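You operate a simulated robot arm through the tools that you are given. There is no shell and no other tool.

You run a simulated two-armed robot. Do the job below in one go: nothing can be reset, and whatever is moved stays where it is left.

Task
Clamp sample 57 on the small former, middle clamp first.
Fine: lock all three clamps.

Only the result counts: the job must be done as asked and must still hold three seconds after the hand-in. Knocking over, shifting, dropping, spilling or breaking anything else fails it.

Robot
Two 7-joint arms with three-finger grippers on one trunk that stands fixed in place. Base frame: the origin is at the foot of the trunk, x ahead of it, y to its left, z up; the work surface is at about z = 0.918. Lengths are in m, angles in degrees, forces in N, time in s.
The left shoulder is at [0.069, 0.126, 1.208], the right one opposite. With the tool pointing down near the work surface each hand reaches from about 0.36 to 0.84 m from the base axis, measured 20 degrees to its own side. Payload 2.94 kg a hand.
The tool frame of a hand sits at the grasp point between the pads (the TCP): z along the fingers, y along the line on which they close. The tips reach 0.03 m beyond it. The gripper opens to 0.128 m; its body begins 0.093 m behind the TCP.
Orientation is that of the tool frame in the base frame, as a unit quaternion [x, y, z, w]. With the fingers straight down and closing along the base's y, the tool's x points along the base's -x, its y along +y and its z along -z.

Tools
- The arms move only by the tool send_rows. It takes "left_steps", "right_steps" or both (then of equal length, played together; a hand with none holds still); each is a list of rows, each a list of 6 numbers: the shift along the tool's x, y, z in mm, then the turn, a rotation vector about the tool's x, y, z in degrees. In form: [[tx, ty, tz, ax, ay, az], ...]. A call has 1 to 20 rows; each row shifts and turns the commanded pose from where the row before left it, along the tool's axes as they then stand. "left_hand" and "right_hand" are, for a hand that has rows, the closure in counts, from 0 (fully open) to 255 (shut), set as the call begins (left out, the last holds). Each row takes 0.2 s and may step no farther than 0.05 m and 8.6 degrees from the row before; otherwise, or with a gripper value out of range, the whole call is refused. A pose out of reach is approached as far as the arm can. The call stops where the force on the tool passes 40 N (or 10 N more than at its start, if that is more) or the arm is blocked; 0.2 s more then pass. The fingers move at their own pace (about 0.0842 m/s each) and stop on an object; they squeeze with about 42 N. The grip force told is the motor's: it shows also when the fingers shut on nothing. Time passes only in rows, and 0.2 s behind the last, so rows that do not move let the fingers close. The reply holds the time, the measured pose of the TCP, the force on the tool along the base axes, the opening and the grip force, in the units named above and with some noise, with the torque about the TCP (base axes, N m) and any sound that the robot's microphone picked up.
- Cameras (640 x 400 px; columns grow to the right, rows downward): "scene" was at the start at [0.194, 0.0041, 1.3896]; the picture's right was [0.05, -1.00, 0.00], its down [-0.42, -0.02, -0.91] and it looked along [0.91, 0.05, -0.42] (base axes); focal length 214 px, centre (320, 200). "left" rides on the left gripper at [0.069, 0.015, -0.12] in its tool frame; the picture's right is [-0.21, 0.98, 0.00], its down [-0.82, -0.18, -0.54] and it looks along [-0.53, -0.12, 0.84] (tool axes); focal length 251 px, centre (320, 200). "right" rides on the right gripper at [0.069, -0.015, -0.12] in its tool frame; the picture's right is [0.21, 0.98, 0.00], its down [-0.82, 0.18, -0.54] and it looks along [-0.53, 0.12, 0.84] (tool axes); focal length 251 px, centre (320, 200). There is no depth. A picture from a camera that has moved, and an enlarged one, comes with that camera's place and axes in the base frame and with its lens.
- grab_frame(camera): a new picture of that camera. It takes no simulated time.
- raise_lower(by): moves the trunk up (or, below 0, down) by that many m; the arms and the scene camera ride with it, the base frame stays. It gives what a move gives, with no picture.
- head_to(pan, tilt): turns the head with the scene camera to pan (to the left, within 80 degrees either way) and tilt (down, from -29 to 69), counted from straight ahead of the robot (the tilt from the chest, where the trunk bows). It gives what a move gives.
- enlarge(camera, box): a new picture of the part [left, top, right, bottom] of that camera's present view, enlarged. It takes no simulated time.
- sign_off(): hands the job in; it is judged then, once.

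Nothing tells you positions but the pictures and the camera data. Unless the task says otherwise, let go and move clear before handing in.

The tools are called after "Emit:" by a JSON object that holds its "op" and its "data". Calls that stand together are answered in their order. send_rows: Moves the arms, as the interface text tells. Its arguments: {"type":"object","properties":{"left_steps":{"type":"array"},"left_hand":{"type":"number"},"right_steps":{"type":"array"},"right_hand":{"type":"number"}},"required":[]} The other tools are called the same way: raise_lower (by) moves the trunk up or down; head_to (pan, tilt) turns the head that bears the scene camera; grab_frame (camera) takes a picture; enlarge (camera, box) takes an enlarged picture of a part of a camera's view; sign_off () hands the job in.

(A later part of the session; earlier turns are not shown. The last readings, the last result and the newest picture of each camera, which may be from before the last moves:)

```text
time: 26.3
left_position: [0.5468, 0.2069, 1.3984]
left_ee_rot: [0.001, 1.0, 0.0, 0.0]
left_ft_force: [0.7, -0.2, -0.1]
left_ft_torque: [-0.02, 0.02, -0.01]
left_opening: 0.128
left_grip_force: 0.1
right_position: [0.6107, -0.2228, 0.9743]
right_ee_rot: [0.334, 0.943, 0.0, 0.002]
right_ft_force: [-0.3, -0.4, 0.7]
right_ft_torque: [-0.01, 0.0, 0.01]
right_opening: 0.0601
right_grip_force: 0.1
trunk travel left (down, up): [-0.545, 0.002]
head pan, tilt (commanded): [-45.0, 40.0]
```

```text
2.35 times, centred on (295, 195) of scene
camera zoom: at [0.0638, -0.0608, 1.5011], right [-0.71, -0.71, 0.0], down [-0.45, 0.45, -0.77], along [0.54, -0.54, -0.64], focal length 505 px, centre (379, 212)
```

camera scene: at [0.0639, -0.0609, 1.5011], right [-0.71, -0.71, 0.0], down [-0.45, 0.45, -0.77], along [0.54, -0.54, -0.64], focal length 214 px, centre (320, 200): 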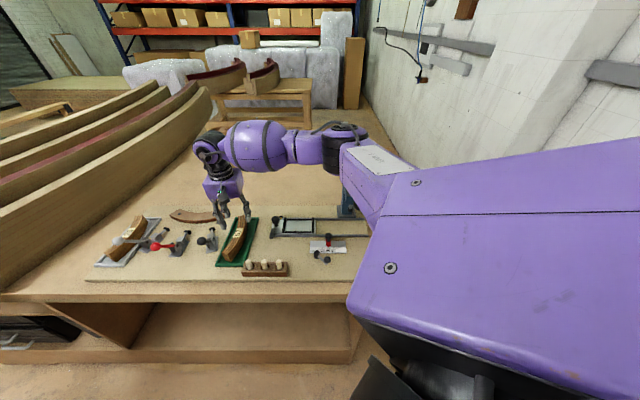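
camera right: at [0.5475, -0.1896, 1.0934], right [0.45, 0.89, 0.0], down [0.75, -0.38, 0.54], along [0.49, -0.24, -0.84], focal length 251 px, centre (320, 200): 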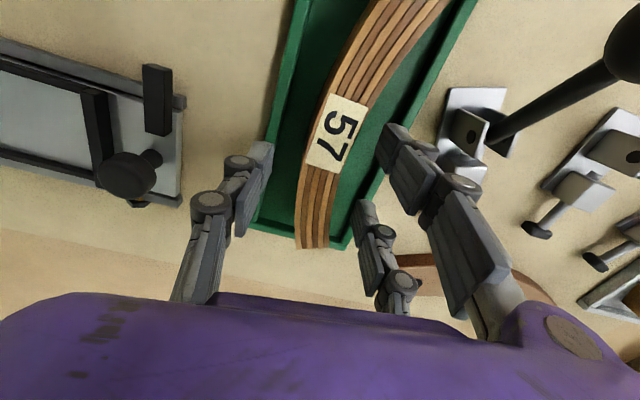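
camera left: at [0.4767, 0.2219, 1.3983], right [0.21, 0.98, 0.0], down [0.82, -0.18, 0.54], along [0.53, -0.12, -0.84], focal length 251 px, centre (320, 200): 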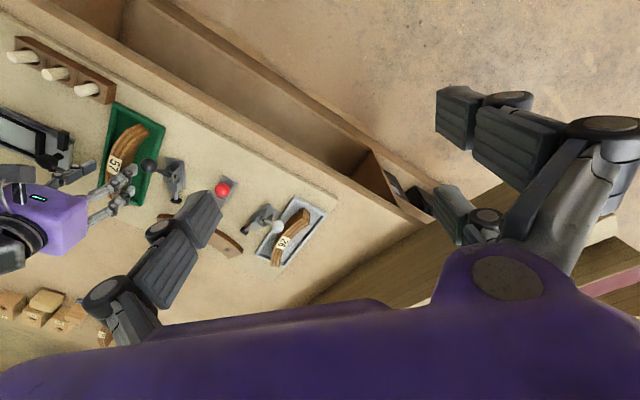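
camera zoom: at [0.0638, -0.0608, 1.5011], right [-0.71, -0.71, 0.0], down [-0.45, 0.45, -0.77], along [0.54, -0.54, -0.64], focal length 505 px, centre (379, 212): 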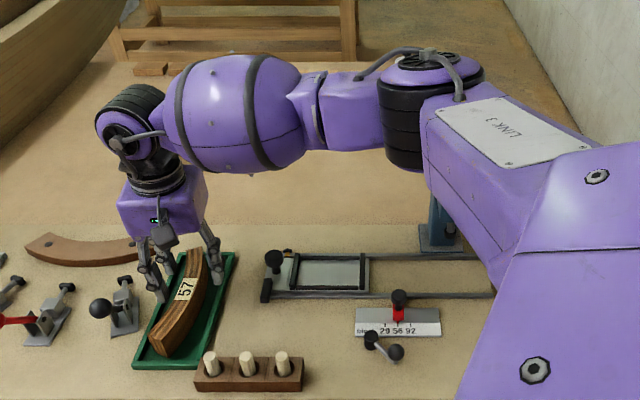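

The trunk isn't being pushed now, and the fingers bracket the sample. Closing the grip.

Emit:
{"op": "send_rows", "data": {"right_steps": [[0, 0, 0, 0, 0, 0], [0, 0, 0, 0, 0, 0], [0, 0, 0, 0, 0, 0], [0, 0, 0, 0, 0, 0], [0, 0, 0, 0, 0, 0]], "right_hand": 255}}

Emit:
{"op": "grab_frame", "data": {"camera": "right"}}

Emit:
{"op": "enlarge", "data": {"camera": "scene", "box": [190, 170, 310, 270]}}

```text
time: 27.5
left_position: [0.5476, 0.2073, 1.3978]
left_ee_rot: [0.0, 1.0, 0.0, 0.0]
left_ft_force: [0.7, 0.2, -0.4]
left_ft_torque: [0.03, 0.01, -0.03]
left_opening: 0.1279
left_grip_force: 0.1
right_position: [0.611, -0.2222, 0.9746]
right_ee_rot: [0.334, 0.943, 0.0, 0.001]
right_ft_force: [-1.0, 0.1, 0.3]
right_ft_torque: [0.03, 0.11, 0.05]
right_opening: 0.0269
right_grip_force: 42.1
trunk travel left (down, up): [-0.545, 0.002]
head pan, tilt (commanded): [-45.0, 40.0]
```

```text
taken
camera right: at [0.5475, -0.1896, 1.0935], right [0.45, 0.89, 0.0], down [0.75, -0.38, 0.54], along [0.49, -0.24, -0.84], focal length 251 px, centre (320, 200)
```

right: 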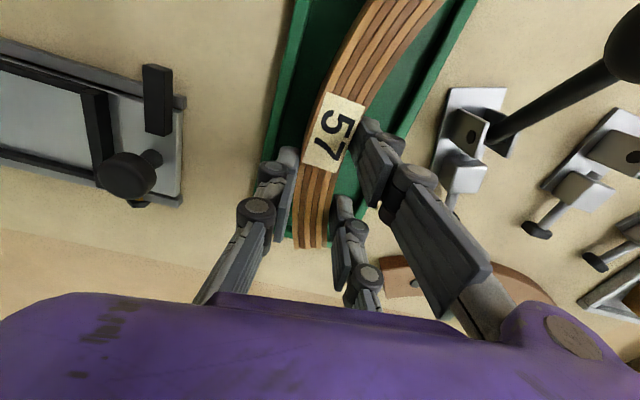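

```text
4.00 times, centred on (250, 220) of scene
camera zoom: at [0.0638, -0.0609, 1.501], right [-0.71, -0.71, 0.0], down [-0.45, 0.45, -0.77], along [0.54, -0.54, -0.64], focal length 858 px, centre (600, 120)
```

zoom: 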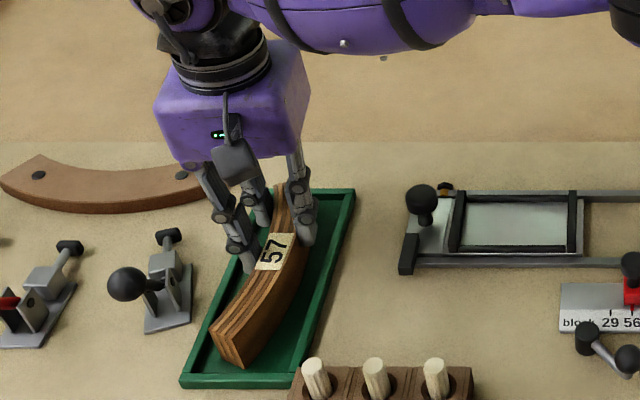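

Gripped: the opening is 27 mm with 42 N of grip force. Lifting straight up.

Emit:
{"op": "send_rows", "data": {"right_steps": [[0, 0, -10, 0, 0, 0], [0, 0, -20, 0, 0, 0], [0, 0, -30, 0, 0, 0], [0, 0, -30, 0, 0, 0], [0, 0, -30, 0, 0, 0], [0, 0, 0, 0, 0, 0]]}}

Emit:
{"op": "grab_frame", "data": {"camera": "right"}}

Emit:
{"op": "grab_frame", "data": {"camera": "scene"}}

```text
time: 28.9
left_position: [0.5456, 0.206, 1.3978]
left_ee_rot: [0.0, 1.0, -0.001, 0.0]
left_ft_force: [0.6, 0.2, -0.5]
left_ft_torque: [-0.04, 0.0, 0.03]
left_opening: 0.1279
left_grip_force: 0.1
right_position: [0.6142, -0.2231, 1.0948]
right_ee_rot: [0.333, 0.943, 0.0, 0.001]
right_ft_force: [-0.3, 0.1, -1.5]
right_ft_torque: [-0.05, 0.01, -0.01]
right_opening: 0.0271
right_grip_force: 42.0
trunk travel left (down, up): [-0.545, 0.002]
head pan, tilt (commanded): [-45.0, 40.0]
```

```text
taken
camera right: at [0.5507, -0.1894, 1.2144], right [0.45, 0.89, 0.0], down [0.75, -0.38, 0.54], along [0.48, -0.24, -0.84], focal length 251 px, centre (320, 200)
```

right: 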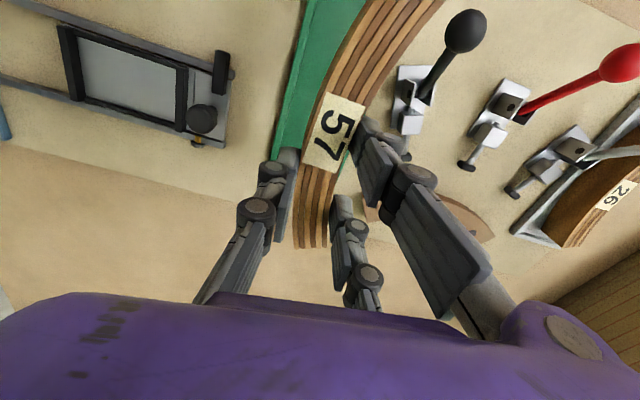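

```text
taken
camera scene: at [0.0644, -0.061, 1.5009], right [-0.71, -0.71, 0.0], down [-0.45, 0.45, -0.77], along [0.54, -0.54, -0.64], focal length 214 px, centre (320, 200)
```

scene: 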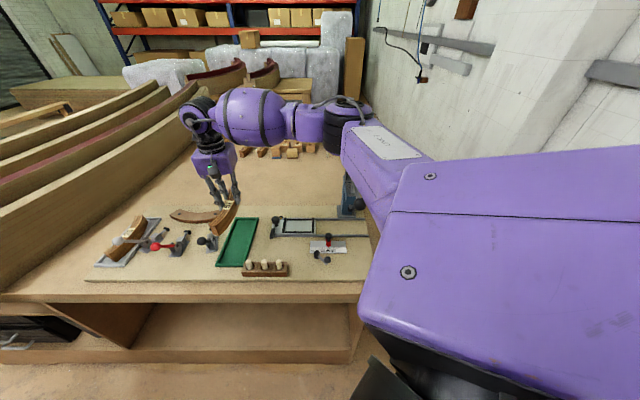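

The sample is held cleanly, and tray and neighbours look undisturbed. I'll measure how it sits in the hand from a zoomed view.

Emit:
{"op": "enlarge", "data": {"camera": "right", "box": [250, 0, 450, 270]}}

Emit:
{"op": "enlarge", "data": {"camera": "scene", "box": [80, 180, 300, 290]}}

```text
1.48 times, centred on (350, 135) of right
camera zoom: at [0.5507, -0.1894, 1.2144], right [0.45, 0.89, 0.0], down [0.75, -0.38, 0.54], along [0.48, -0.24, -0.84], focal length 372 px, centre (276, 296)
```

zoom: 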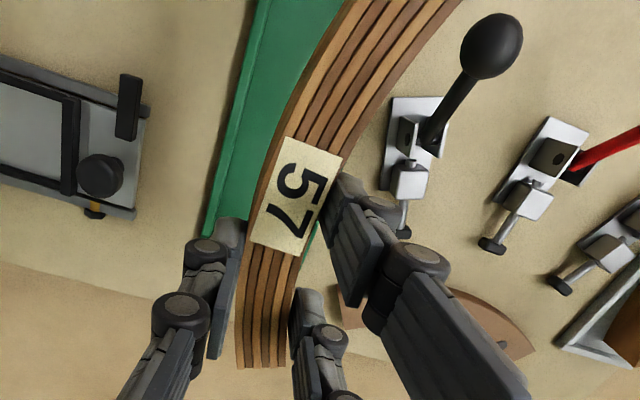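

```text
2.91 times, centred on (190, 235) of scene
camera zoom: at [0.0644, -0.061, 1.5009], right [-0.71, -0.71, 0.0], down [-0.45, 0.45, -0.77], along [0.54, -0.54, -0.64], focal length 624 px, centre (698, 98)
```

zoom: 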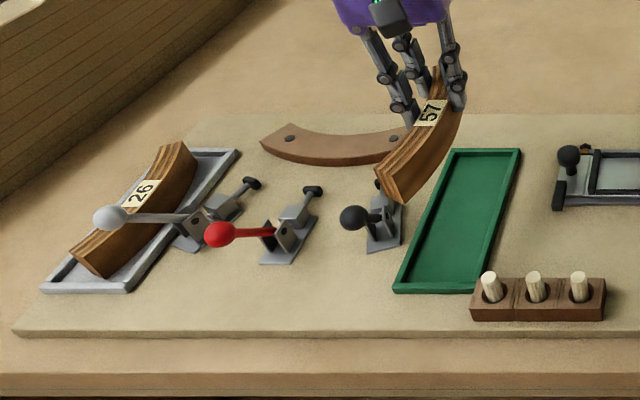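

In the hand, the sample's arc is tangent within about 1.5° of the tool, with its middle about 9° towards tool +x. For seating I need yaw ≈ -125.7° and TCP ≈ (0.760, -0.135). I'll rise, turn and translate, all well above the knobs.

Emit:
{"op": "send_rows", "data": {"right_steps": [[0, 0, -25, 0, 0, 0], [0, 0, -20, 0, 0, 0], [0, 0, 0, 0, 0, 7.89], [0, 0, 0, 0, 0, 7.89], [0, 0, 0, 0, 0, 7.89], [0, 0, 0, 0, 0, 7.89], [0, 0, 0, 0, 0, 7.89], [0, 0, 0, 0, 0, 7.89], [0, 0, 0, 0, 0, 7.89], [0, 0, 0, 0, 0, 7.89], [0, 0, 0, 0, 0, 7.89], [0, 0, 0, 0, 0, 7.89], [0, 0, 0, 0, 0, 7.9], [0, 0, 0, 0, 0, 0]]}}

Emit:
{"op": "head_to", "data": {"pan": -8, "tilt": 36}}

Emit:
{"op": "grab_frame", "data": {"camera": "scene"}}

```text
time: 31.9
left_position: [0.5461, 0.2058, 1.3978]
left_ee_rot: [0.0, 1.0, 0.0, 0.0]
left_ft_force: [0.0, -0.2, 0.2]
left_ft_torque: [0.01, 0.0, 0.0]
left_opening: 0.128
left_grip_force: 0.2
right_position: [0.6109, -0.2221, 1.1396]
right_ee_rot: [0.891, 0.455, 0.002, 0.001]
right_ft_force: [0.1, 1.1, -1.6]
right_ft_torque: [-0.03, 0.0, 0.03]
right_opening: 0.0271
right_grip_force: 41.9
trunk travel left (down, up): [-0.545, 0.002]
head pan, tilt (commanded): [-45.0, 40.0]
```

```text
time: 32.9
left_position: [0.5456, 0.2061, 1.3981]
left_ee_rot: [0.0, 1.0, 0.0, 0.0]
left_ft_force: [-0.3, -0.6, -0.2]
left_ft_torque: [0.01, -0.01, 0.01]
left_opening: 0.128
left_grip_force: 0.1
right_position: [0.6103, -0.2218, 1.1397]
right_ee_rot: [0.891, 0.455, 0.001, 0.0]
right_ft_force: [-0.5, -0.3, -1.7]
right_ft_torque: [-0.05, -0.01, 0.0]
right_opening: 0.0272
right_grip_force: 42.5
trunk travel left (down, up): [-0.545, 0.002]
head pan, tilt (commanded): [-8.0, 36.0]
```

```text
taken
camera scene: at [0.0905, -0.013, 1.507], right [-0.14, -0.99, 0.0], down [-0.58, 0.08, -0.81], along [0.8, -0.11, -0.59], focal length 214 px, centre (320, 200)
```

scene: 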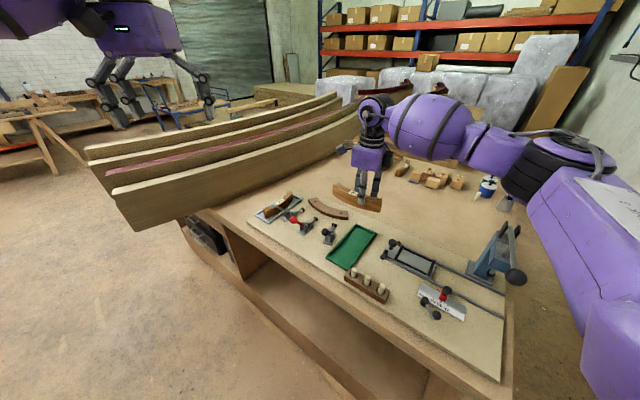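

Emit:
{"op": "enlarge", "data": {"camera": "scene", "box": [370, 210, 550, 330]}}

Emit:
{"op": "enlarge", "data": {"camera": "scene", "box": [240, 160, 400, 280]}}

```text
3.33 times, centred on (460, 270) of scene
camera zoom: at [0.0905, -0.013, 1.507], right [-0.14, -0.99, 0.0], down [-0.58, 0.08, -0.81], along [0.8, -0.11, -0.59], focal length 715 px, centre (-147, -33)
```

zoom: 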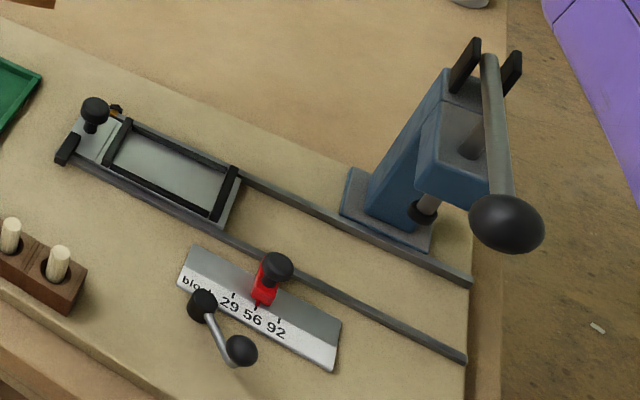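

```text
3.33 times, centred on (320, 220) of scene
camera zoom: at [0.0905, -0.013, 1.507], right [-0.14, -0.99, 0.0], down [-0.58, 0.08, -0.81], along [0.8, -0.11, -0.59], focal length 715 px, centre (320, 133)
```

zoom: 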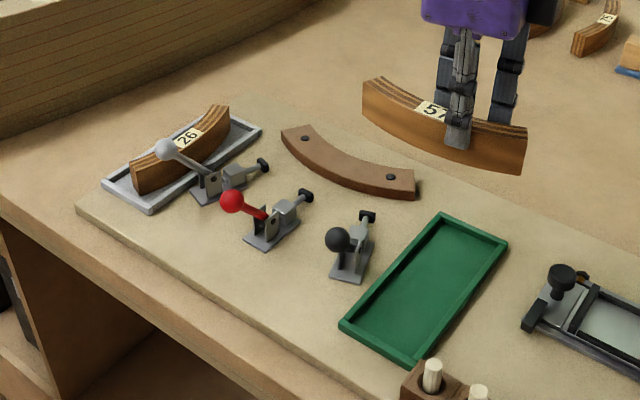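

The bench is otherwise undisturbed and the blue press with its lever is clear of the arm. Next I'll carry the sample over the former's clamp side, with about 10 mm of radial gap for now.

Emit:
{"op": "send_rows", "data": {"right_steps": [[39.9, 16.1, 0, 0, 0, 0], [39.9, 16.1, 0, 0, 0, 0], [39.9, 16.1, 0, 0, 0, 0], [39.9, 16.1, 0, 0, 0, 0], [0, 0, 0, 0, 0, 0], [0, 0, 0, 0, 0, 0]]}}

Emit:
{"op": "grab_frame", "data": {"camera": "scene"}}

Emit:
{"op": "grab_frame", "data": {"camera": "right"}}

Emit:
{"op": "enlarge", "data": {"camera": "scene", "box": [240, 160, 400, 280]}}

```text
time: 34.3
left_position: [0.5465, 0.209, 1.3969]
left_ee_rot: [0.0, 1.0, 0.0, 0.0]
left_ft_force: [0.2, 0.7, -0.3]
left_ft_torque: [-0.03, 0.03, 0.02]
left_opening: 0.1279
left_grip_force: 0.0
right_position: [0.7307, -0.14, 1.1412]
right_ee_rot: [0.89, 0.456, 0.0, 0.002]
right_ft_force: [-0.5, 0.5, -1.3]
right_ft_torque: [-0.09, 0.01, -0.01]
right_opening: 0.0268
right_grip_force: 41.6
right hand out of reach, approached as far as the arm can: row 4
trunk travel left (down, up): [-0.545, 0.002]
head pan, tilt (commanded): [-8.0, 36.0]
```

```text
taken
camera scene: at [0.0907, -0.01, 1.507], right [-0.14, -0.99, 0.0], down [-0.58, 0.08, -0.81], along [0.8, -0.11, -0.59], focal length 214 px, centre (320, 200)
```

scene: 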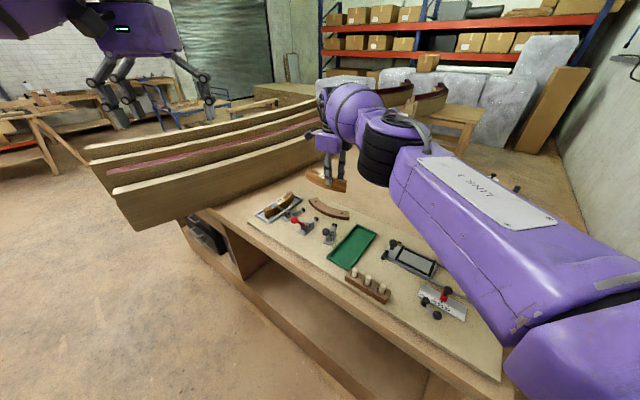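

```text
taken
camera right: at [0.7579, -0.0724, 1.2613], right [0.92, -0.4, 0.0], down [-0.33, -0.77, 0.54], along [-0.21, -0.5, -0.84], focal length 251 px, centre (320, 200)
```

right: 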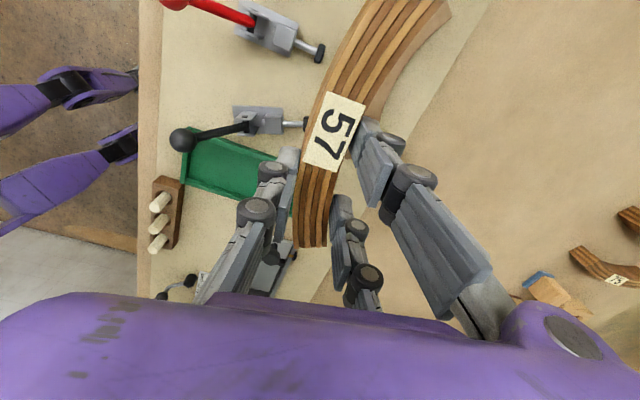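

```text
3.33 times, centred on (320, 220) of scene
camera zoom: at [0.0907, -0.01, 1.507], right [-0.14, -0.99, 0.0], down [-0.58, 0.08, -0.81], along [0.8, -0.11, -0.59], focal length 715 px, centre (320, 133)
```

zoom: 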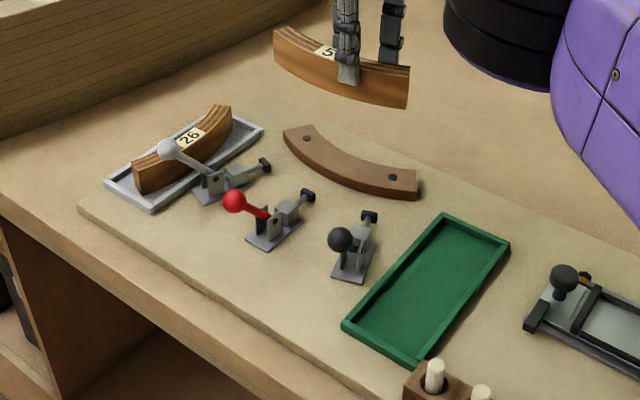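

At this trunk height the former is out of the arm's reach because the shoulders moved back when the trunk rose. The elbow has swung in high and away from the press, so I'll lower the trunk in steps and keep the sample above the clamp knobs.

Emit:
{"op": "raise_lower", "data": {"by": -0.05}}

Emit:
{"op": "send_rows", "data": {"right_steps": [[0, 0, -25, 0, 0, 0], [0, 0, -25, 0, 0, 0], [0, 0, 0, 0, 0, 0]]}}

Emit:
{"op": "grab_frame", "data": {"camera": "scene"}}

```text
time: 35.2
left_position: [0.5449, 0.2067, 1.3511]
left_ee_rot: [0.001, 1.0, 0.0, 0.001]
left_ft_force: [-0.7, -0.4, -0.4]
left_ft_torque: [0.03, 0.0, -0.03]
left_opening: 0.1283
left_grip_force: 0.1
right_position: [0.7305, -0.1443, 1.0924]
right_ee_rot: [0.89, 0.455, 0.003, 0.001]
right_ft_force: [-1.0, -0.5, -0.9]
right_ft_torque: [-0.01, 0.03, 0.03]
right_opening: 0.0269
right_grip_force: 42.0
trunk travel left (down, up): [-0.495, 0.052]
head pan, tilt (commanded): [-8.0, 36.0]
```

```text
time: 36.0
left_position: [0.5467, 0.2059, 1.3479]
left_ee_rot: [0.0, 1.0, 0.0, -0.001]
left_ft_force: [1.1, -1.2, -0.5]
left_ft_torque: [0.0, 0.03, 0.01]
left_opening: 0.1281
left_grip_force: 0.2
right_position: [0.7321, -0.1426, 1.1403]
right_ee_rot: [0.89, 0.456, 0.0, -0.001]
right_ft_force: [-0.9, 0.5, -1.7]
right_ft_torque: [-0.02, 0.03, -0.02]
right_opening: 0.0269
right_grip_force: 42.0
trunk travel left (down, up): [-0.495, 0.052]
head pan, tilt (commanded): [-8.0, 36.0]
```

```text
taken
camera scene: at [0.1483, -0.0131, 1.4538], right [-0.14, -0.99, 0.0], down [-0.58, 0.08, -0.81], along [0.8, -0.11, -0.59], focal length 214 px, centre (320, 200)
```

scene: 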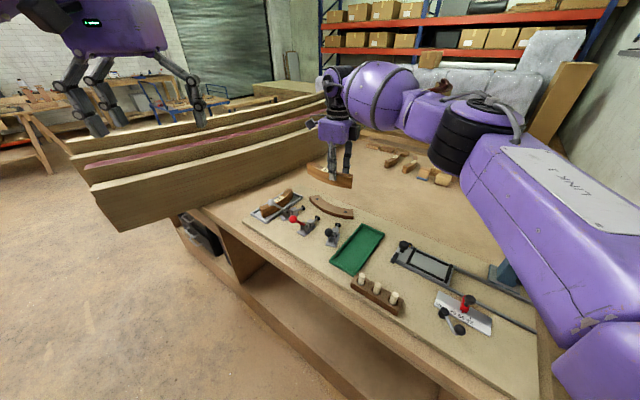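

The shoulders have come forward with the trunk. Moving on to the spot above the former.

Emit:
{"op": "send_rows", "data": {"right_steps": [[12, 6.1, 0, 0, 0, 0], [12, 6.2, 0, 0, 0, 0], [0, 0, 0, 0, 0, 0], [0, 0, 0, 0, 0, 0]]}}

Emit:
{"op": "grab_frame", "data": {"camera": "scene"}}

Emit:
{"op": "enlarge", "data": {"camera": "scene", "box": [240, 140, 400, 260]}}

Emit:
{"op": "grab_frame", "data": {"camera": "right"}}

```text
time: 37.0
left_position: [0.5463, 0.2071, 1.3492]
left_ee_rot: [0.001, 1.0, 0.0, 0.001]
left_ft_force: [-0.1, 0.0, -0.9]
left_ft_torque: [-0.02, 0.02, 0.02]
left_opening: 0.128
left_grip_force: 0.2
right_position: [0.7561, -0.1306, 1.1409]
right_ee_rot: [0.89, 0.456, 0.0, 0.001]
right_ft_force: [0.4, 0.6, -1.7]
right_ft_torque: [0.0, 0.01, -0.01]
right_opening: 0.0272
right_grip_force: 42.0
trunk travel left (down, up): [-0.495, 0.052]
head pan, tilt (commanded): [-8.0, 36.0]
```

```text
taken
camera scene: at [0.1475, -0.0125, 1.4539], right [-0.14, -0.99, 0.0], down [-0.58, 0.08, -0.81], along [0.8, -0.11, -0.59], focal length 214 px, centre (320, 200)
```

scene: 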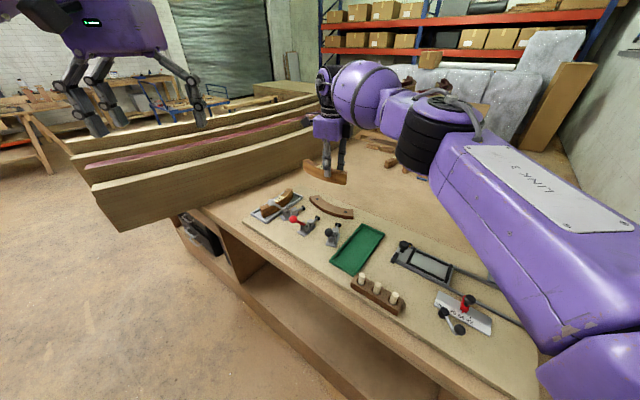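

```text
3.33 times, centred on (320, 200) of scene
camera zoom: at [0.1475, -0.0125, 1.4539], right [-0.14, -0.99, 0.0], down [-0.58, 0.08, -0.81], along [0.8, -0.11, -0.59], focal length 715 px, centre (320, 200)
```

zoom: 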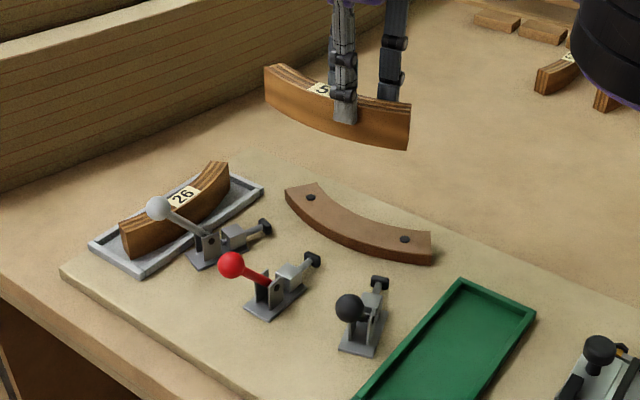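

```text
taken
camera right: at [0.783, -0.0645, 1.2596], right [0.92, -0.4, 0.0], down [-0.33, -0.77, 0.54], along [-0.21, -0.5, -0.84], focal length 251 px, centre (320, 200)
```

right: 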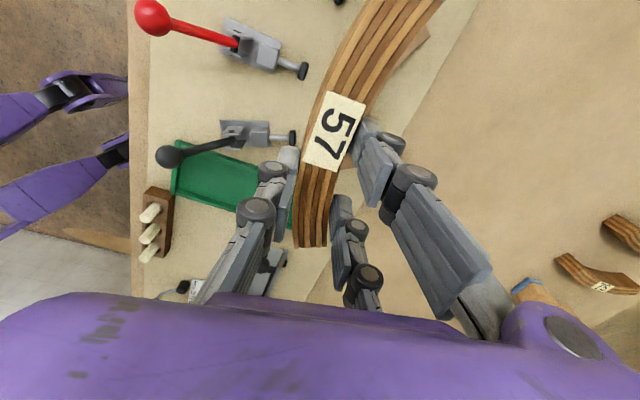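

Above the former now. I'll zoom in on the former once more to refine its outer arc before lowering.

Emit:
{"op": "enlarge", "data": {"camera": "scene", "box": [300, 178, 364, 218]}}

Emit:
{"op": "enlarge", "data": {"camera": "right", "box": [240, 0, 450, 260]}}

```text
10.00 times, centred on (332, 198) of scene
camera zoom: at [0.1475, -0.0125, 1.4539], right [-0.14, -0.99, 0.0], down [-0.58, 0.08, -0.81], along [0.8, -0.11, -0.59], focal length 2145 px, centre (200, 220)
```

zoom: 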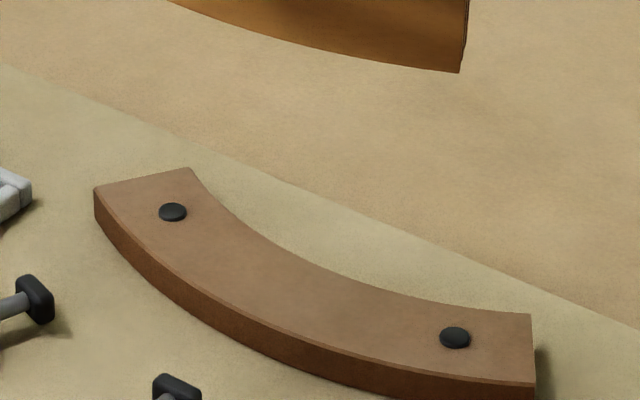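

```text
1.54 times, centred on (345, 130) of right
camera zoom: at [0.783, -0.0645, 1.2596], right [0.92, -0.4, 0.0], down [-0.33, -0.77, 0.54], along [-0.21, -0.5, -0.84], focal length 387 px, centre (282, 308)
```

zoom: 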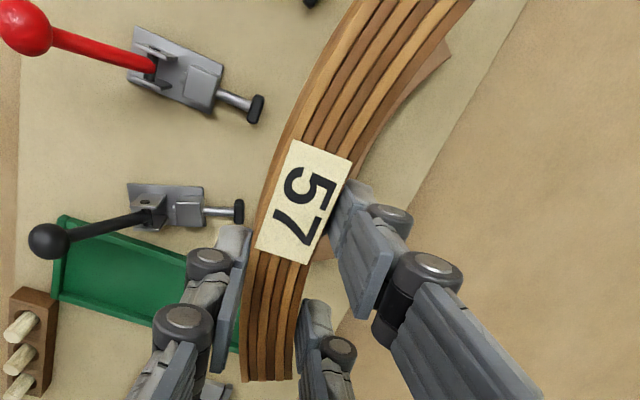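

Former refined to centre (0.935, -0.268) and outer radius 0.204. The current hand pose gives about 11 mm of radial gap, and the angle is right. I'll lower in stages and check reach each time.

Emit:
{"op": "send_rows", "data": {"right_steps": [[0, 0, 25, 0, 0, 0], [0, 0, 25, 0, 0, 0], [0, 0, 20, 0, 0, 0], [0, 0, 0, 0, 0, 0]]}}

Emit:
{"op": "grab_frame", "data": {"camera": "scene"}}

```text
time: 38.0
left_position: [0.5459, 0.2064, 1.3483]
left_ee_rot: [0.0, 1.0, 0.0, 0.0]
left_ft_force: [-0.3, -1.0, 0.2]
left_ft_torque: [0.0, -0.02, 0.02]
left_opening: 0.1282
left_grip_force: 0.1
right_position: [0.7555, -0.1311, 1.0705]
right_ee_rot: [0.89, 0.455, 0.0, 0.0]
right_ft_force: [0.4, 0.1, -0.8]
right_ft_torque: [-0.01, 0.02, 0.01]
right_opening: 0.027
right_grip_force: 41.6
trunk travel left (down, up): [-0.495, 0.052]
head pan, tilt (commanded): [-8.0, 36.0]
```

```text
taken
camera scene: at [0.1471, -0.0128, 1.454], right [-0.14, -0.99, 0.0], down [-0.58, 0.08, -0.81], along [0.8, -0.11, -0.59], focal length 214 px, centre (320, 200)
```

scene: 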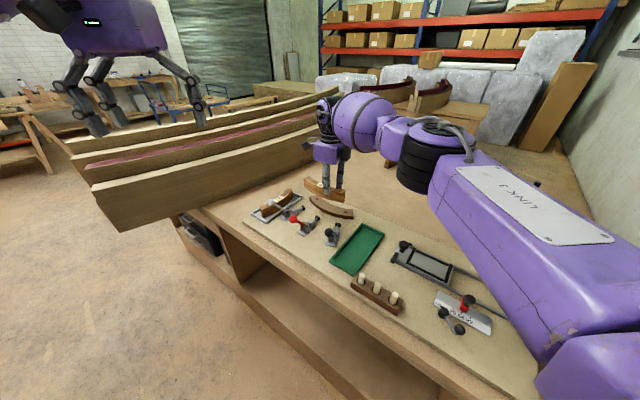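

Emit:
{"op": "send_rows", "data": {"right_steps": [[0, 0, 25, 0, 0, 0], [0, 0, 25, 0, 0, 0], [0, 0, 18, 0, 0, 0], [0, 0, 0, 0, 0, 0]]}}

Emit:
{"op": "enlarge", "data": {"camera": "scene", "box": [270, 150, 390, 240]}}

Emit:
{"op": "grab_frame", "data": {"camera": "right"}}

```text
time: 39.0
left_position: [0.5459, 0.2068, 1.3492]
left_ee_rot: [0.0, 1.0, 0.0, 0.0]
left_ft_force: [-1.0, -0.4, 0.4]
left_ft_torque: [-0.02, 0.01, 0.02]
left_opening: 0.1282
left_grip_force: 0.2
right_position: [0.7539, -0.1294, 1.0018]
right_ee_rot: [0.89, 0.456, 0.001, 0.001]
right_ft_force: [-0.9, -0.8, -0.8]
right_ft_torque: [-0.01, 0.0, 0.01]
right_opening: 0.027
right_grip_force: 41.6
trunk travel left (down, up): [-0.495, 0.052]
head pan, tilt (commanded): [-8.0, 36.0]
```

```text
4.44 times, centred on (330, 195) of scene
camera zoom: at [0.1471, -0.013, 1.454], right [-0.14, -0.99, 0.0], down [-0.58, 0.08, -0.81], along [0.8, -0.11, -0.59], focal length 953 px, centre (276, 222)
```

zoom: 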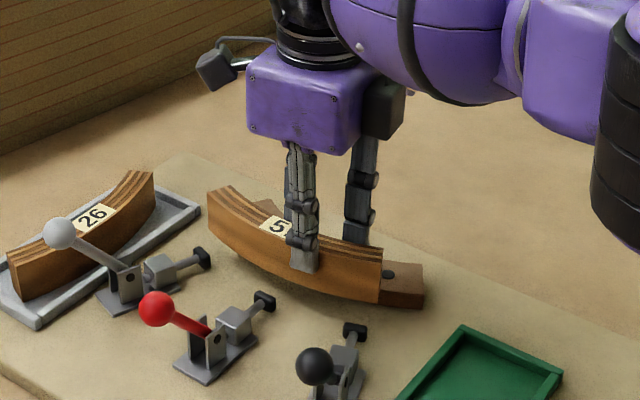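

```text
taken
camera right: at [0.782, -0.0637, 1.121], right [0.92, -0.4, 0.0], down [-0.34, -0.77, 0.54], along [-0.21, -0.5, -0.84], focal length 251 px, centre (320, 200)
```

right: 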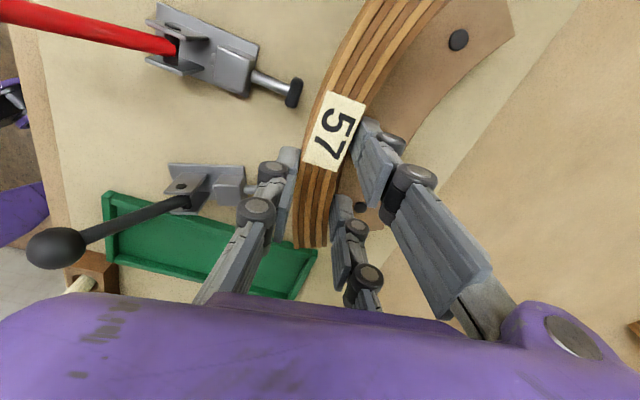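

Clear of the pads on both sides. Lowering further to just above the board.

Emit:
{"op": "send_rows", "data": {"right_steps": [[0, 0, 12, 0, 0, 0], [0, 0, 10, 0, 0, 0], [0, 0, 0, 0, 0, 0]]}}

Emit:
{"op": "enlarge", "data": {"camera": "scene", "box": [290, 170, 370, 230]}}

Emit:
{"op": "grab_frame", "data": {"camera": "right"}}

```text
time: 39.8
left_position: [0.5465, 0.2072, 1.3488]
left_ee_rot: [0.0, 1.0, -0.001, 0.0]
left_ft_force: [-0.4, 0.8, -0.3]
left_ft_torque: [-0.04, 0.02, -0.03]
left_opening: 0.1277
left_grip_force: 0.0
right_position: [0.7549, -0.1313, 0.9797]
right_ee_rot: [0.89, 0.456, 0.001, 0.0]
right_ft_force: [1.0, 0.5, -1.0]
right_ft_torque: [0.03, -0.01, -0.01]
right_opening: 0.0267
right_grip_force: 42.0
trunk travel left (down, up): [-0.495, 0.052]
head pan, tilt (commanded): [-8.0, 36.0]
```

```text
6.67 times, centred on (330, 200) of scene
camera zoom: at [0.1471, -0.0129, 1.454], right [-0.14, -0.99, 0.0], down [-0.58, 0.08, -0.81], along [0.8, -0.11, -0.59], focal length 1430 px, centre (253, 200)
```

zoom: 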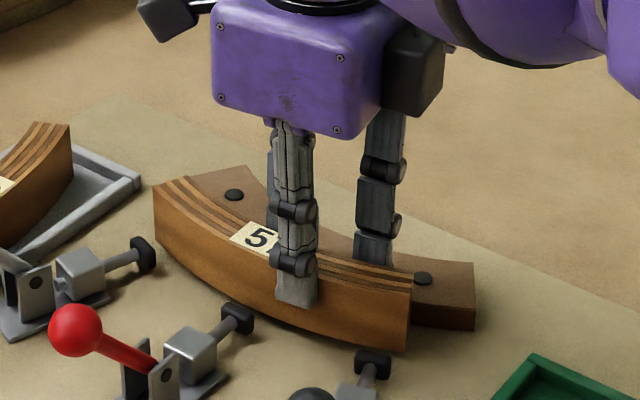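

```text
taken
camera right: at [0.7818, -0.0641, 1.099], right [0.92, -0.4, 0.0], down [-0.34, -0.77, 0.54], along [-0.21, -0.5, -0.84], focal length 251 px, centre (320, 200)
```

right: 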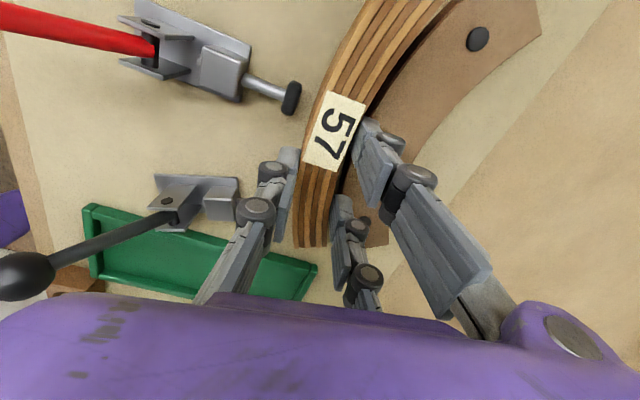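

Pads sit at about 118°, 136° and 154° around the former, and the sample is centred at about 136°, so it's lined up. I'll ease down until it just about touches the board.

Emit:
{"op": "send_rows", "data": {"right_steps": [[0, 0, 4, 0, 0, 0], [0, 0, 2, 0, 0, 0], [0, 0, 0, 0, 0, 0]]}}

Emit:
{"op": "send_rows", "data": {"right_steps": [[0, 0, 2, 0, 0, 0], [0, 0, 0, 0, 0, 0]]}}

Emit:
{"op": "enlarge", "data": {"camera": "scene", "box": [290, 170, 370, 230]}}

```text
time: 40.6
left_position: [0.5464, 0.206, 1.3479]
left_ee_rot: [0.001, 1.0, 0.001, 0.0]
left_ft_force: [0.3, 0.6, -0.2]
left_ft_torque: [-0.04, -0.02, 0.01]
left_opening: 0.1282
left_grip_force: 0.1
right_position: [0.7543, -0.1316, 0.9743]
right_ee_rot: [0.89, 0.455, 0.001, 0.0]
right_ft_force: [-0.3, -0.3, -1.8]
right_ft_torque: [0.01, 0.04, 0.02]
right_opening: 0.0272
right_grip_force: 42.0
trunk travel left (down, up): [-0.495, 0.052]
head pan, tilt (commanded): [-8.0, 36.0]
```

```text
time: 41.2
left_position: [0.5463, 0.2058, 1.3495]
left_ee_rot: [-0.001, 1.0, 0.001, 0.0]
left_ft_force: [0.3, -0.4, 0.1]
left_ft_torque: [-0.01, 0.0, 0.0]
left_opening: 0.1278
left_grip_force: 0.0
right_position: [0.7545, -0.1306, 0.9723]
right_ee_rot: [0.89, 0.456, 0.002, 0.0]
right_ft_force: [0.3, -0.2, 0.8]
right_ft_torque: [-0.01, 0.03, 0.02]
right_opening: 0.0265
right_grip_force: 42.5
trunk travel left (down, up): [-0.495, 0.052]
head pan, tilt (commanded): [-8.0, 36.0]
```

```text
6.67 times, centred on (330, 200) of scene
camera zoom: at [0.1472, -0.0129, 1.454], right [-0.14, -0.99, 0.0], down [-0.58, 0.08, -0.81], along [0.8, -0.11, -0.59], focal length 1430 px, centre (253, 200)
```

zoom: 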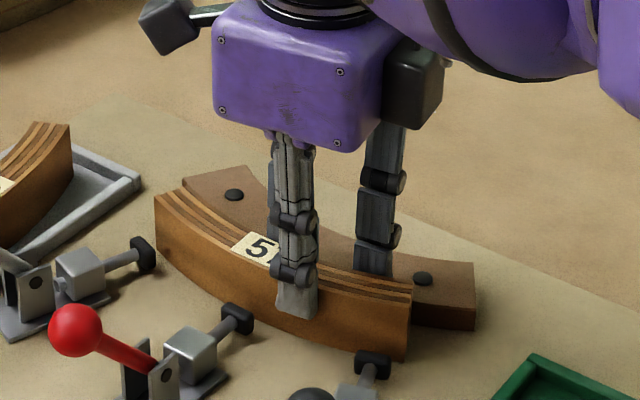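

Emit:
{"op": "send_rows", "data": {"right_steps": [[0, 0, 1, 0, 0, 0], [0, 0, 0, 0, 0, 0]]}}

```text
time: 41.8
left_position: [0.5455, 0.207, 1.3489]
left_ee_rot: [0.0, 1.0, 0.0, -0.001]
left_ft_force: [0.0, 0.4, -1.1]
left_ft_torque: [0.01, 0.03, -0.03]
left_opening: 0.1279
left_grip_force: 0.0
right_position: [0.7558, -0.1324, 0.971]
right_ee_rot: [0.89, 0.456, 0.001, 0.001]
right_ft_force: [-1.1, 0.4, 0.4]
right_ft_torque: [-0.06, 0.11, -0.02]
right_opening: 0.0268
right_grip_force: 42.0
trunk travel left (down, up): [-0.495, 0.052]
head pan, tilt (commanded): [-8.0, 36.0]
```

Light touch on the board. Now I'll slide towards the former in small steps until it meets the face.

Emit:
{"op": "send_rows", "data": {"right_steps": [[-0.31, 1.98, 0, 0, 0, 0], [-0.31, 1.98, 0, 0, 0, 0], [-0.31, 1.98, 0, 0, 0, 0], [-0.31, 1.98, 0, 0, 0, 0], [0, 0, 0, 0, 0, 0]]}}

Emit:
{"op": "enlarge", "data": {"camera": "scene", "box": [290, 170, 370, 230]}}

Emit:
{"op": "enlarge", "data": {"camera": "right", "box": [220, 0, 540, 260]}}

```text
time: 43.0
left_position: [0.546, 0.2078, 1.3488]
left_ee_rot: [0.0, 1.0, 0.0, 0.0]
left_ft_force: [-0.4, -0.3, 0.2]
left_ft_torque: [-0.02, -0.02, 0.01]
left_opening: 0.128
left_grip_force: 0.0
right_position: [0.7605, -0.1374, 0.9709]
right_ee_rot: [0.89, 0.456, 0.001, 0.001]
right_ft_force: [-1.7, 1.1, 3.0]
right_ft_torque: [-0.11, 0.23, -0.06]
right_opening: 0.0271
right_grip_force: 42.3
trunk travel left (down, up): [-0.495, 0.052]
head pan, tilt (commanded): [-8.0, 36.0]
```

```text
6.67 times, centred on (330, 200) of scene
camera zoom: at [0.1466, -0.0127, 1.4541], right [-0.14, -0.99, 0.0], down [-0.58, 0.08, -0.81], along [0.8, -0.11, -0.59], focal length 1430 px, centre (253, 200)
```

zoom: 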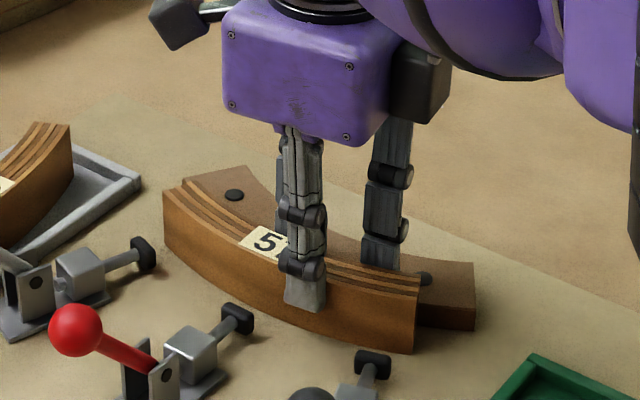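

```text
1.54 times, centred on (380, 130) of right
camera zoom: at [0.7878, -0.0699, 1.0906], right [0.92, -0.4, 0.0], down [-0.34, -0.77, 0.54], along [-0.21, -0.5, -0.84], focal length 387 px, centre (228, 308)
```

zoom: 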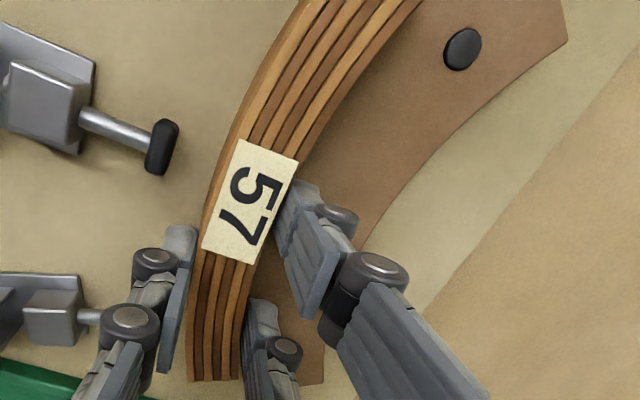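

Emit:
{"op": "send_rows", "data": {"right_steps": [[-0.16, 0.99, 0, 0, 0, 0], [-0.16, 0.99, 0, 0, 0, 0], [0, 0, 0, 0, 0, 0]]}}

Emit:
{"op": "send_rows", "data": {"right_steps": [[-0.16, 0.99, 0, 0, 0, 0], [0, 0, 0, 0, 0, 0]]}}

```text
time: 43.8
left_position: [0.5447, 0.2068, 1.349]
left_ee_rot: [0.0, 1.0, -0.001, -0.001]
left_ft_force: [0.5, 0.1, -0.3]
left_ft_torque: [-0.04, -0.03, 0.01]
left_opening: 0.1279
left_grip_force: 0.1
right_position: [0.7618, -0.1378, 0.9714]
right_ee_rot: [0.89, 0.456, 0.002, 0.0]
right_ft_force: [-3.7, 2.9, 4.9]
right_ft_torque: [-0.09, 0.3, -0.25]
right_opening: 0.0272
right_grip_force: 42.0
trunk travel left (down, up): [-0.495, 0.052]
head pan, tilt (commanded): [-8.0, 36.0]
```

```text
time: 44.4
left_position: [0.5448, 0.2075, 1.3481]
left_ee_rot: [-0.001, 1.0, -0.001, 0.0]
left_ft_force: [0.3, -0.1, -0.3]
left_ft_torque: [-0.02, -0.01, -0.05]
left_opening: 0.128
left_grip_force: 0.0
right_position: [0.7602, -0.1371, 0.9705]
right_ee_rot: [0.89, 0.455, 0.0, 0.0]
right_ft_force: [-7.0, 6.2, 2.9]
right_ft_torque: [0.19, 0.32, -0.47]
right_opening: 0.0269
right_grip_force: 42.0
trunk travel left (down, up): [-0.495, 0.052]
head pan, tilt (commanded): [-8.0, 36.0]
```

Contact with the former: about 9 N back, with a torque suggesting the black-clamp end touched first. I'll look for any remaining gap on the other side.

Emit:
{"op": "enlarge", "data": {"camera": "right", "box": [290, 0, 410, 130]}}

Emit:
{"op": "enlarge", "data": {"camera": "scene", "box": [305, 175, 355, 210]}}

```text
3.08 times, centred on (350, 65) of right
camera zoom: at [0.7889, -0.071, 1.0906], right [0.92, -0.4, 0.0], down [-0.33, -0.77, 0.54], along [-0.21, -0.5, -0.84], focal length 774 px, centre (228, 615)
```

zoom: 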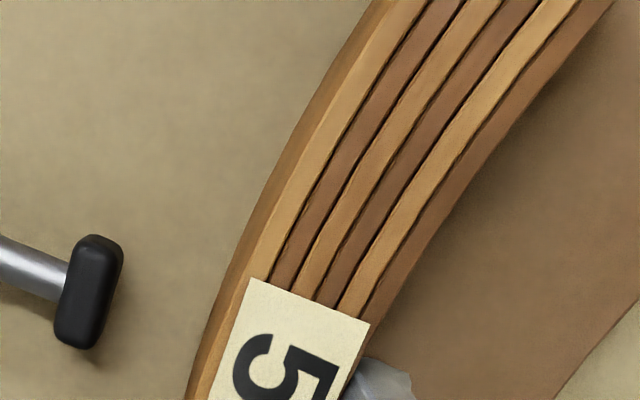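

```text
11.43 times, centred on (330, 192) of scene
camera zoom: at [0.1458, -0.012, 1.4541], right [-0.14, -0.99, 0.0], down [-0.58, 0.08, -0.81], along [0.8, -0.11, -0.59], focal length 2451 px, centre (206, 286)
```

zoom: 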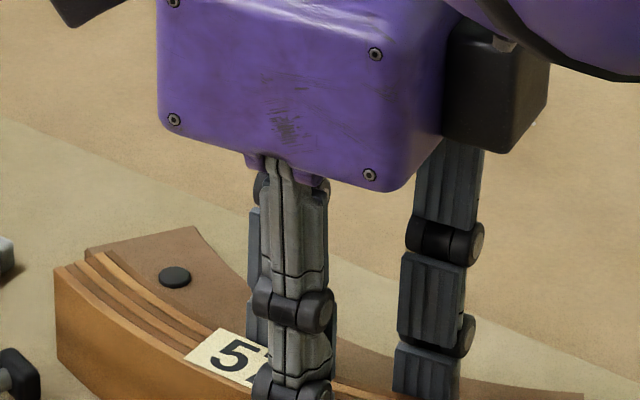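

Nearly flush. I'll add a 1° turn to bring the white-clamp end in and re-check the forces.

Emit:
{"op": "send_rows", "data": {"right_steps": [[0, 0, -0.5, 0, 0, 0.5], [0, 0, 0, 0, 0, 0.5], [0, 0, 0, 0, 0, 0]]}}

```text
time: 45.2
left_position: [0.5451, 0.2073, 1.3485]
left_ee_rot: [0.0, 1.0, 0.0, 0.0]
left_ft_force: [-0.4, -0.7, -0.8]
left_ft_torque: [0.01, 0.01, 0.03]
left_opening: 0.1279
left_grip_force: 0.1
right_position: [0.7622, -0.1381, 0.9719]
right_ee_rot: [0.894, 0.448, 0.001, 0.001]
right_ft_force: [-8.8, 8.2, -3.3]
right_ft_torque: [0.49, 0.3, -0.35]
right_opening: 0.0268
right_grip_force: 42.3
trunk travel left (down, up): [-0.495, 0.052]
head pan, tilt (commanded): [-8.0, 36.0]
```

Emit:
{"op": "send_rows", "data": {"right_steps": [[0, 0, 0, 0, 0, 0.5], [0, 0, 0, 0, 0, 0.5], [0, 0, 0, 0, 0, 0]]}}

Emit:
{"op": "enlarge", "data": {"camera": "scene", "box": [290, 170, 370, 230]}}

```text
time: 46.0
left_position: [0.5437, 0.2074, 1.3492]
left_ee_rot: [0.0, 1.0, 0.0, 0.0]
left_ft_force: [0.1, -0.6, -0.2]
left_ft_torque: [0.0, 0.02, 0.0]
left_opening: 0.1278
left_grip_force: 0.1
right_position: [0.762, -0.137, 0.9709]
right_ee_rot: [0.898, 0.441, 0.001, 0.0]
right_ft_force: [-8.8, 8.5, -2.7]
right_ft_torque: [0.31, 0.47, 1.12]
right_opening: 0.0272
right_grip_force: 41.8
trunk travel left (down, up): [-0.495, 0.052]
head pan, tilt (commanded): [-8.0, 36.0]
```

```text
6.67 times, centred on (330, 200) of scene
camera zoom: at [0.1462, -0.0118, 1.4541], right [-0.14, -0.99, 0.0], down [-0.58, 0.08, -0.81], along [0.8, -0.11, -0.59], focal length 1430 px, centre (253, 200)
```

zoom: 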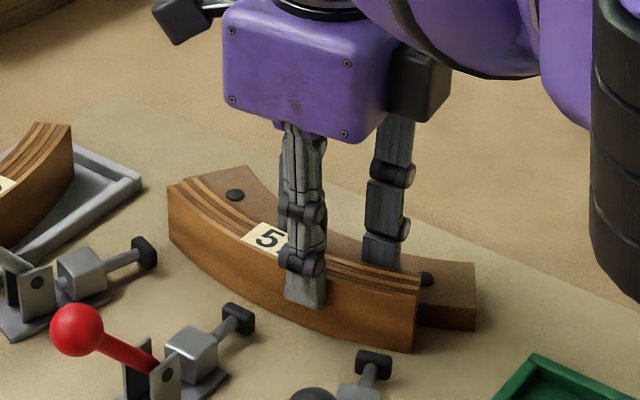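

The torque flipped sign, so the sample now touches on both sides. I'll turn back half a degree to centre it.

Emit:
{"op": "send_rows", "data": {"right_steps": [[0, 0, 0, 0, 0, -0.45], [0, 0, 0, 0, 0, 0]]}}

Emit:
{"op": "grab_frame", "data": {"camera": "right"}}

Emit:
{"op": "grab_frame", "data": {"camera": "scene"}}

```text
time: 46.6
left_position: [0.546, 0.2081, 1.3495]
left_ee_rot: [0.0, 1.0, -0.001, 0.0]
left_ft_force: [0.2, 0.3, -0.9]
left_ft_torque: [0.0, 0.01, -0.02]
left_opening: 0.1279
left_grip_force: 0.1
right_position: [0.763, -0.1372, 0.9713]
right_ee_rot: [0.896, 0.444, 0.002, 0.002]
right_ft_force: [-5.4, 9.8, -1.7]
right_ft_torque: [0.39, 0.23, 0.43]
right_opening: 0.0273
right_grip_force: 41.9
trunk travel left (down, up): [-0.495, 0.052]
head pan, tilt (commanded): [-8.0, 36.0]
```

```text
taken
camera right: at [0.7917, -0.0715, 1.0912], right [0.91, -0.42, 0.0], down [-0.36, -0.76, 0.54], along [-0.23, -0.49, -0.84], focal length 251 px, centre (320, 200)
```

right: 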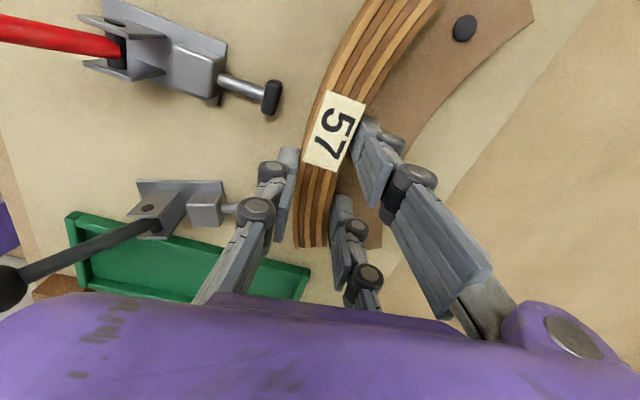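

```text
taken
camera scene: at [0.1465, -0.0115, 1.4541], right [-0.14, -0.99, 0.0], down [-0.58, 0.08, -0.81], along [0.8, -0.11, -0.59], focal length 214 px, centre (320, 200)
```

scene: 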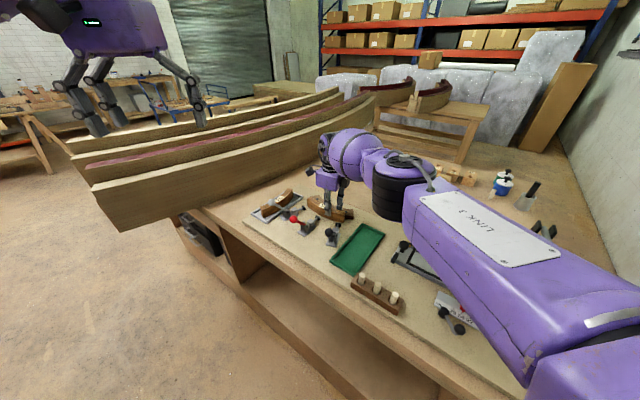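

The forces are small and balanced, so the sample is seated against the former. I'll ease off the pressure, open the fingers a little, and check that it stays.

Emit:
{"op": "send_rows", "data": {"right_steps": [[0.15, -1.2, 0, 0, 0, 0], [0, 0, 0, 0, 0, 0]]}}

Emit:
{"op": "send_rows", "data": {"right_steps": [[0, 0, 0, 0, 0, 0], [0, 0, 0, 0, 0, 0], [0, 0, 0, 0, 0, 0]], "right_hand": 175}}

Emit:
{"op": "grab_frame", "data": {"camera": "right"}}

Emit:
{"op": "enlarge", "data": {"camera": "scene", "box": [290, 170, 370, 230]}}

```text
time: 47.2
left_position: [0.5452, 0.2083, 1.3483]
left_ee_rot: [0.0, 1.0, -0.001, 0.0]
left_ft_force: [-0.8, -0.1, -0.4]
left_ft_torque: [-0.02, -0.02, 0.02]
left_opening: 0.1277
left_grip_force: 0.1
right_position: [0.7616, -0.136, 0.9706]
right_ee_rot: [0.896, 0.444, 0.001, 0.001]
right_ft_force: [-0.2, 7.9, -0.1]
right_ft_torque: [0.35, -0.05, 0.64]
right_opening: 0.0269
right_grip_force: 41.9
trunk travel left (down, up): [-0.495, 0.052]
head pan, tilt (commanded): [-8.0, 36.0]
```

```text
time: 48.0
left_position: [0.5459, 0.2061, 1.3487]
left_ee_rot: [0.0, 1.0, 0.0, 0.0]
left_ft_force: [-0.3, -0.2, 0.0]
left_ft_torque: [-0.04, 0.02, -0.01]
left_opening: 0.1279
left_grip_force: 0.0
right_position: [0.7625, -0.1388, 0.9717]
right_ee_rot: [0.897, 0.443, 0.001, 0.001]
right_ft_force: [0.3, 0.3, 1.3]
right_ft_torque: [-0.01, -0.01, 0.03]
right_opening: 0.04
right_grip_force: 0.1
trunk travel left (down, up): [-0.495, 0.052]
head pan, tilt (commanded): [-8.0, 36.0]
```

```text
taken
camera right: at [0.7914, -0.073, 1.0904], right [0.91, -0.42, 0.0], down [-0.36, -0.76, 0.54], along [-0.23, -0.49, -0.84], focal length 251 px, centre (320, 200)
```

right: 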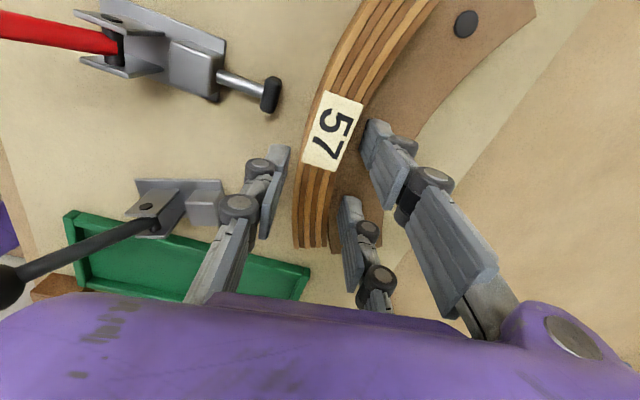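

```text
6.67 times, centred on (330, 200) of scene
camera zoom: at [0.1472, -0.0133, 1.454], right [-0.14, -0.99, 0.0], down [-0.58, 0.08, -0.81], along [0.8, -0.11, -0.59], focal length 1430 px, centre (253, 200)
```

zoom: 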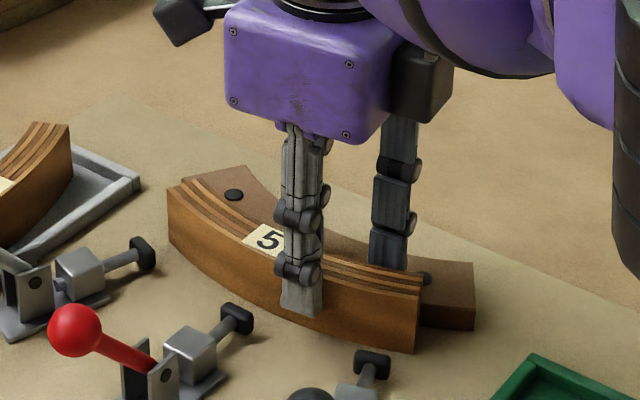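

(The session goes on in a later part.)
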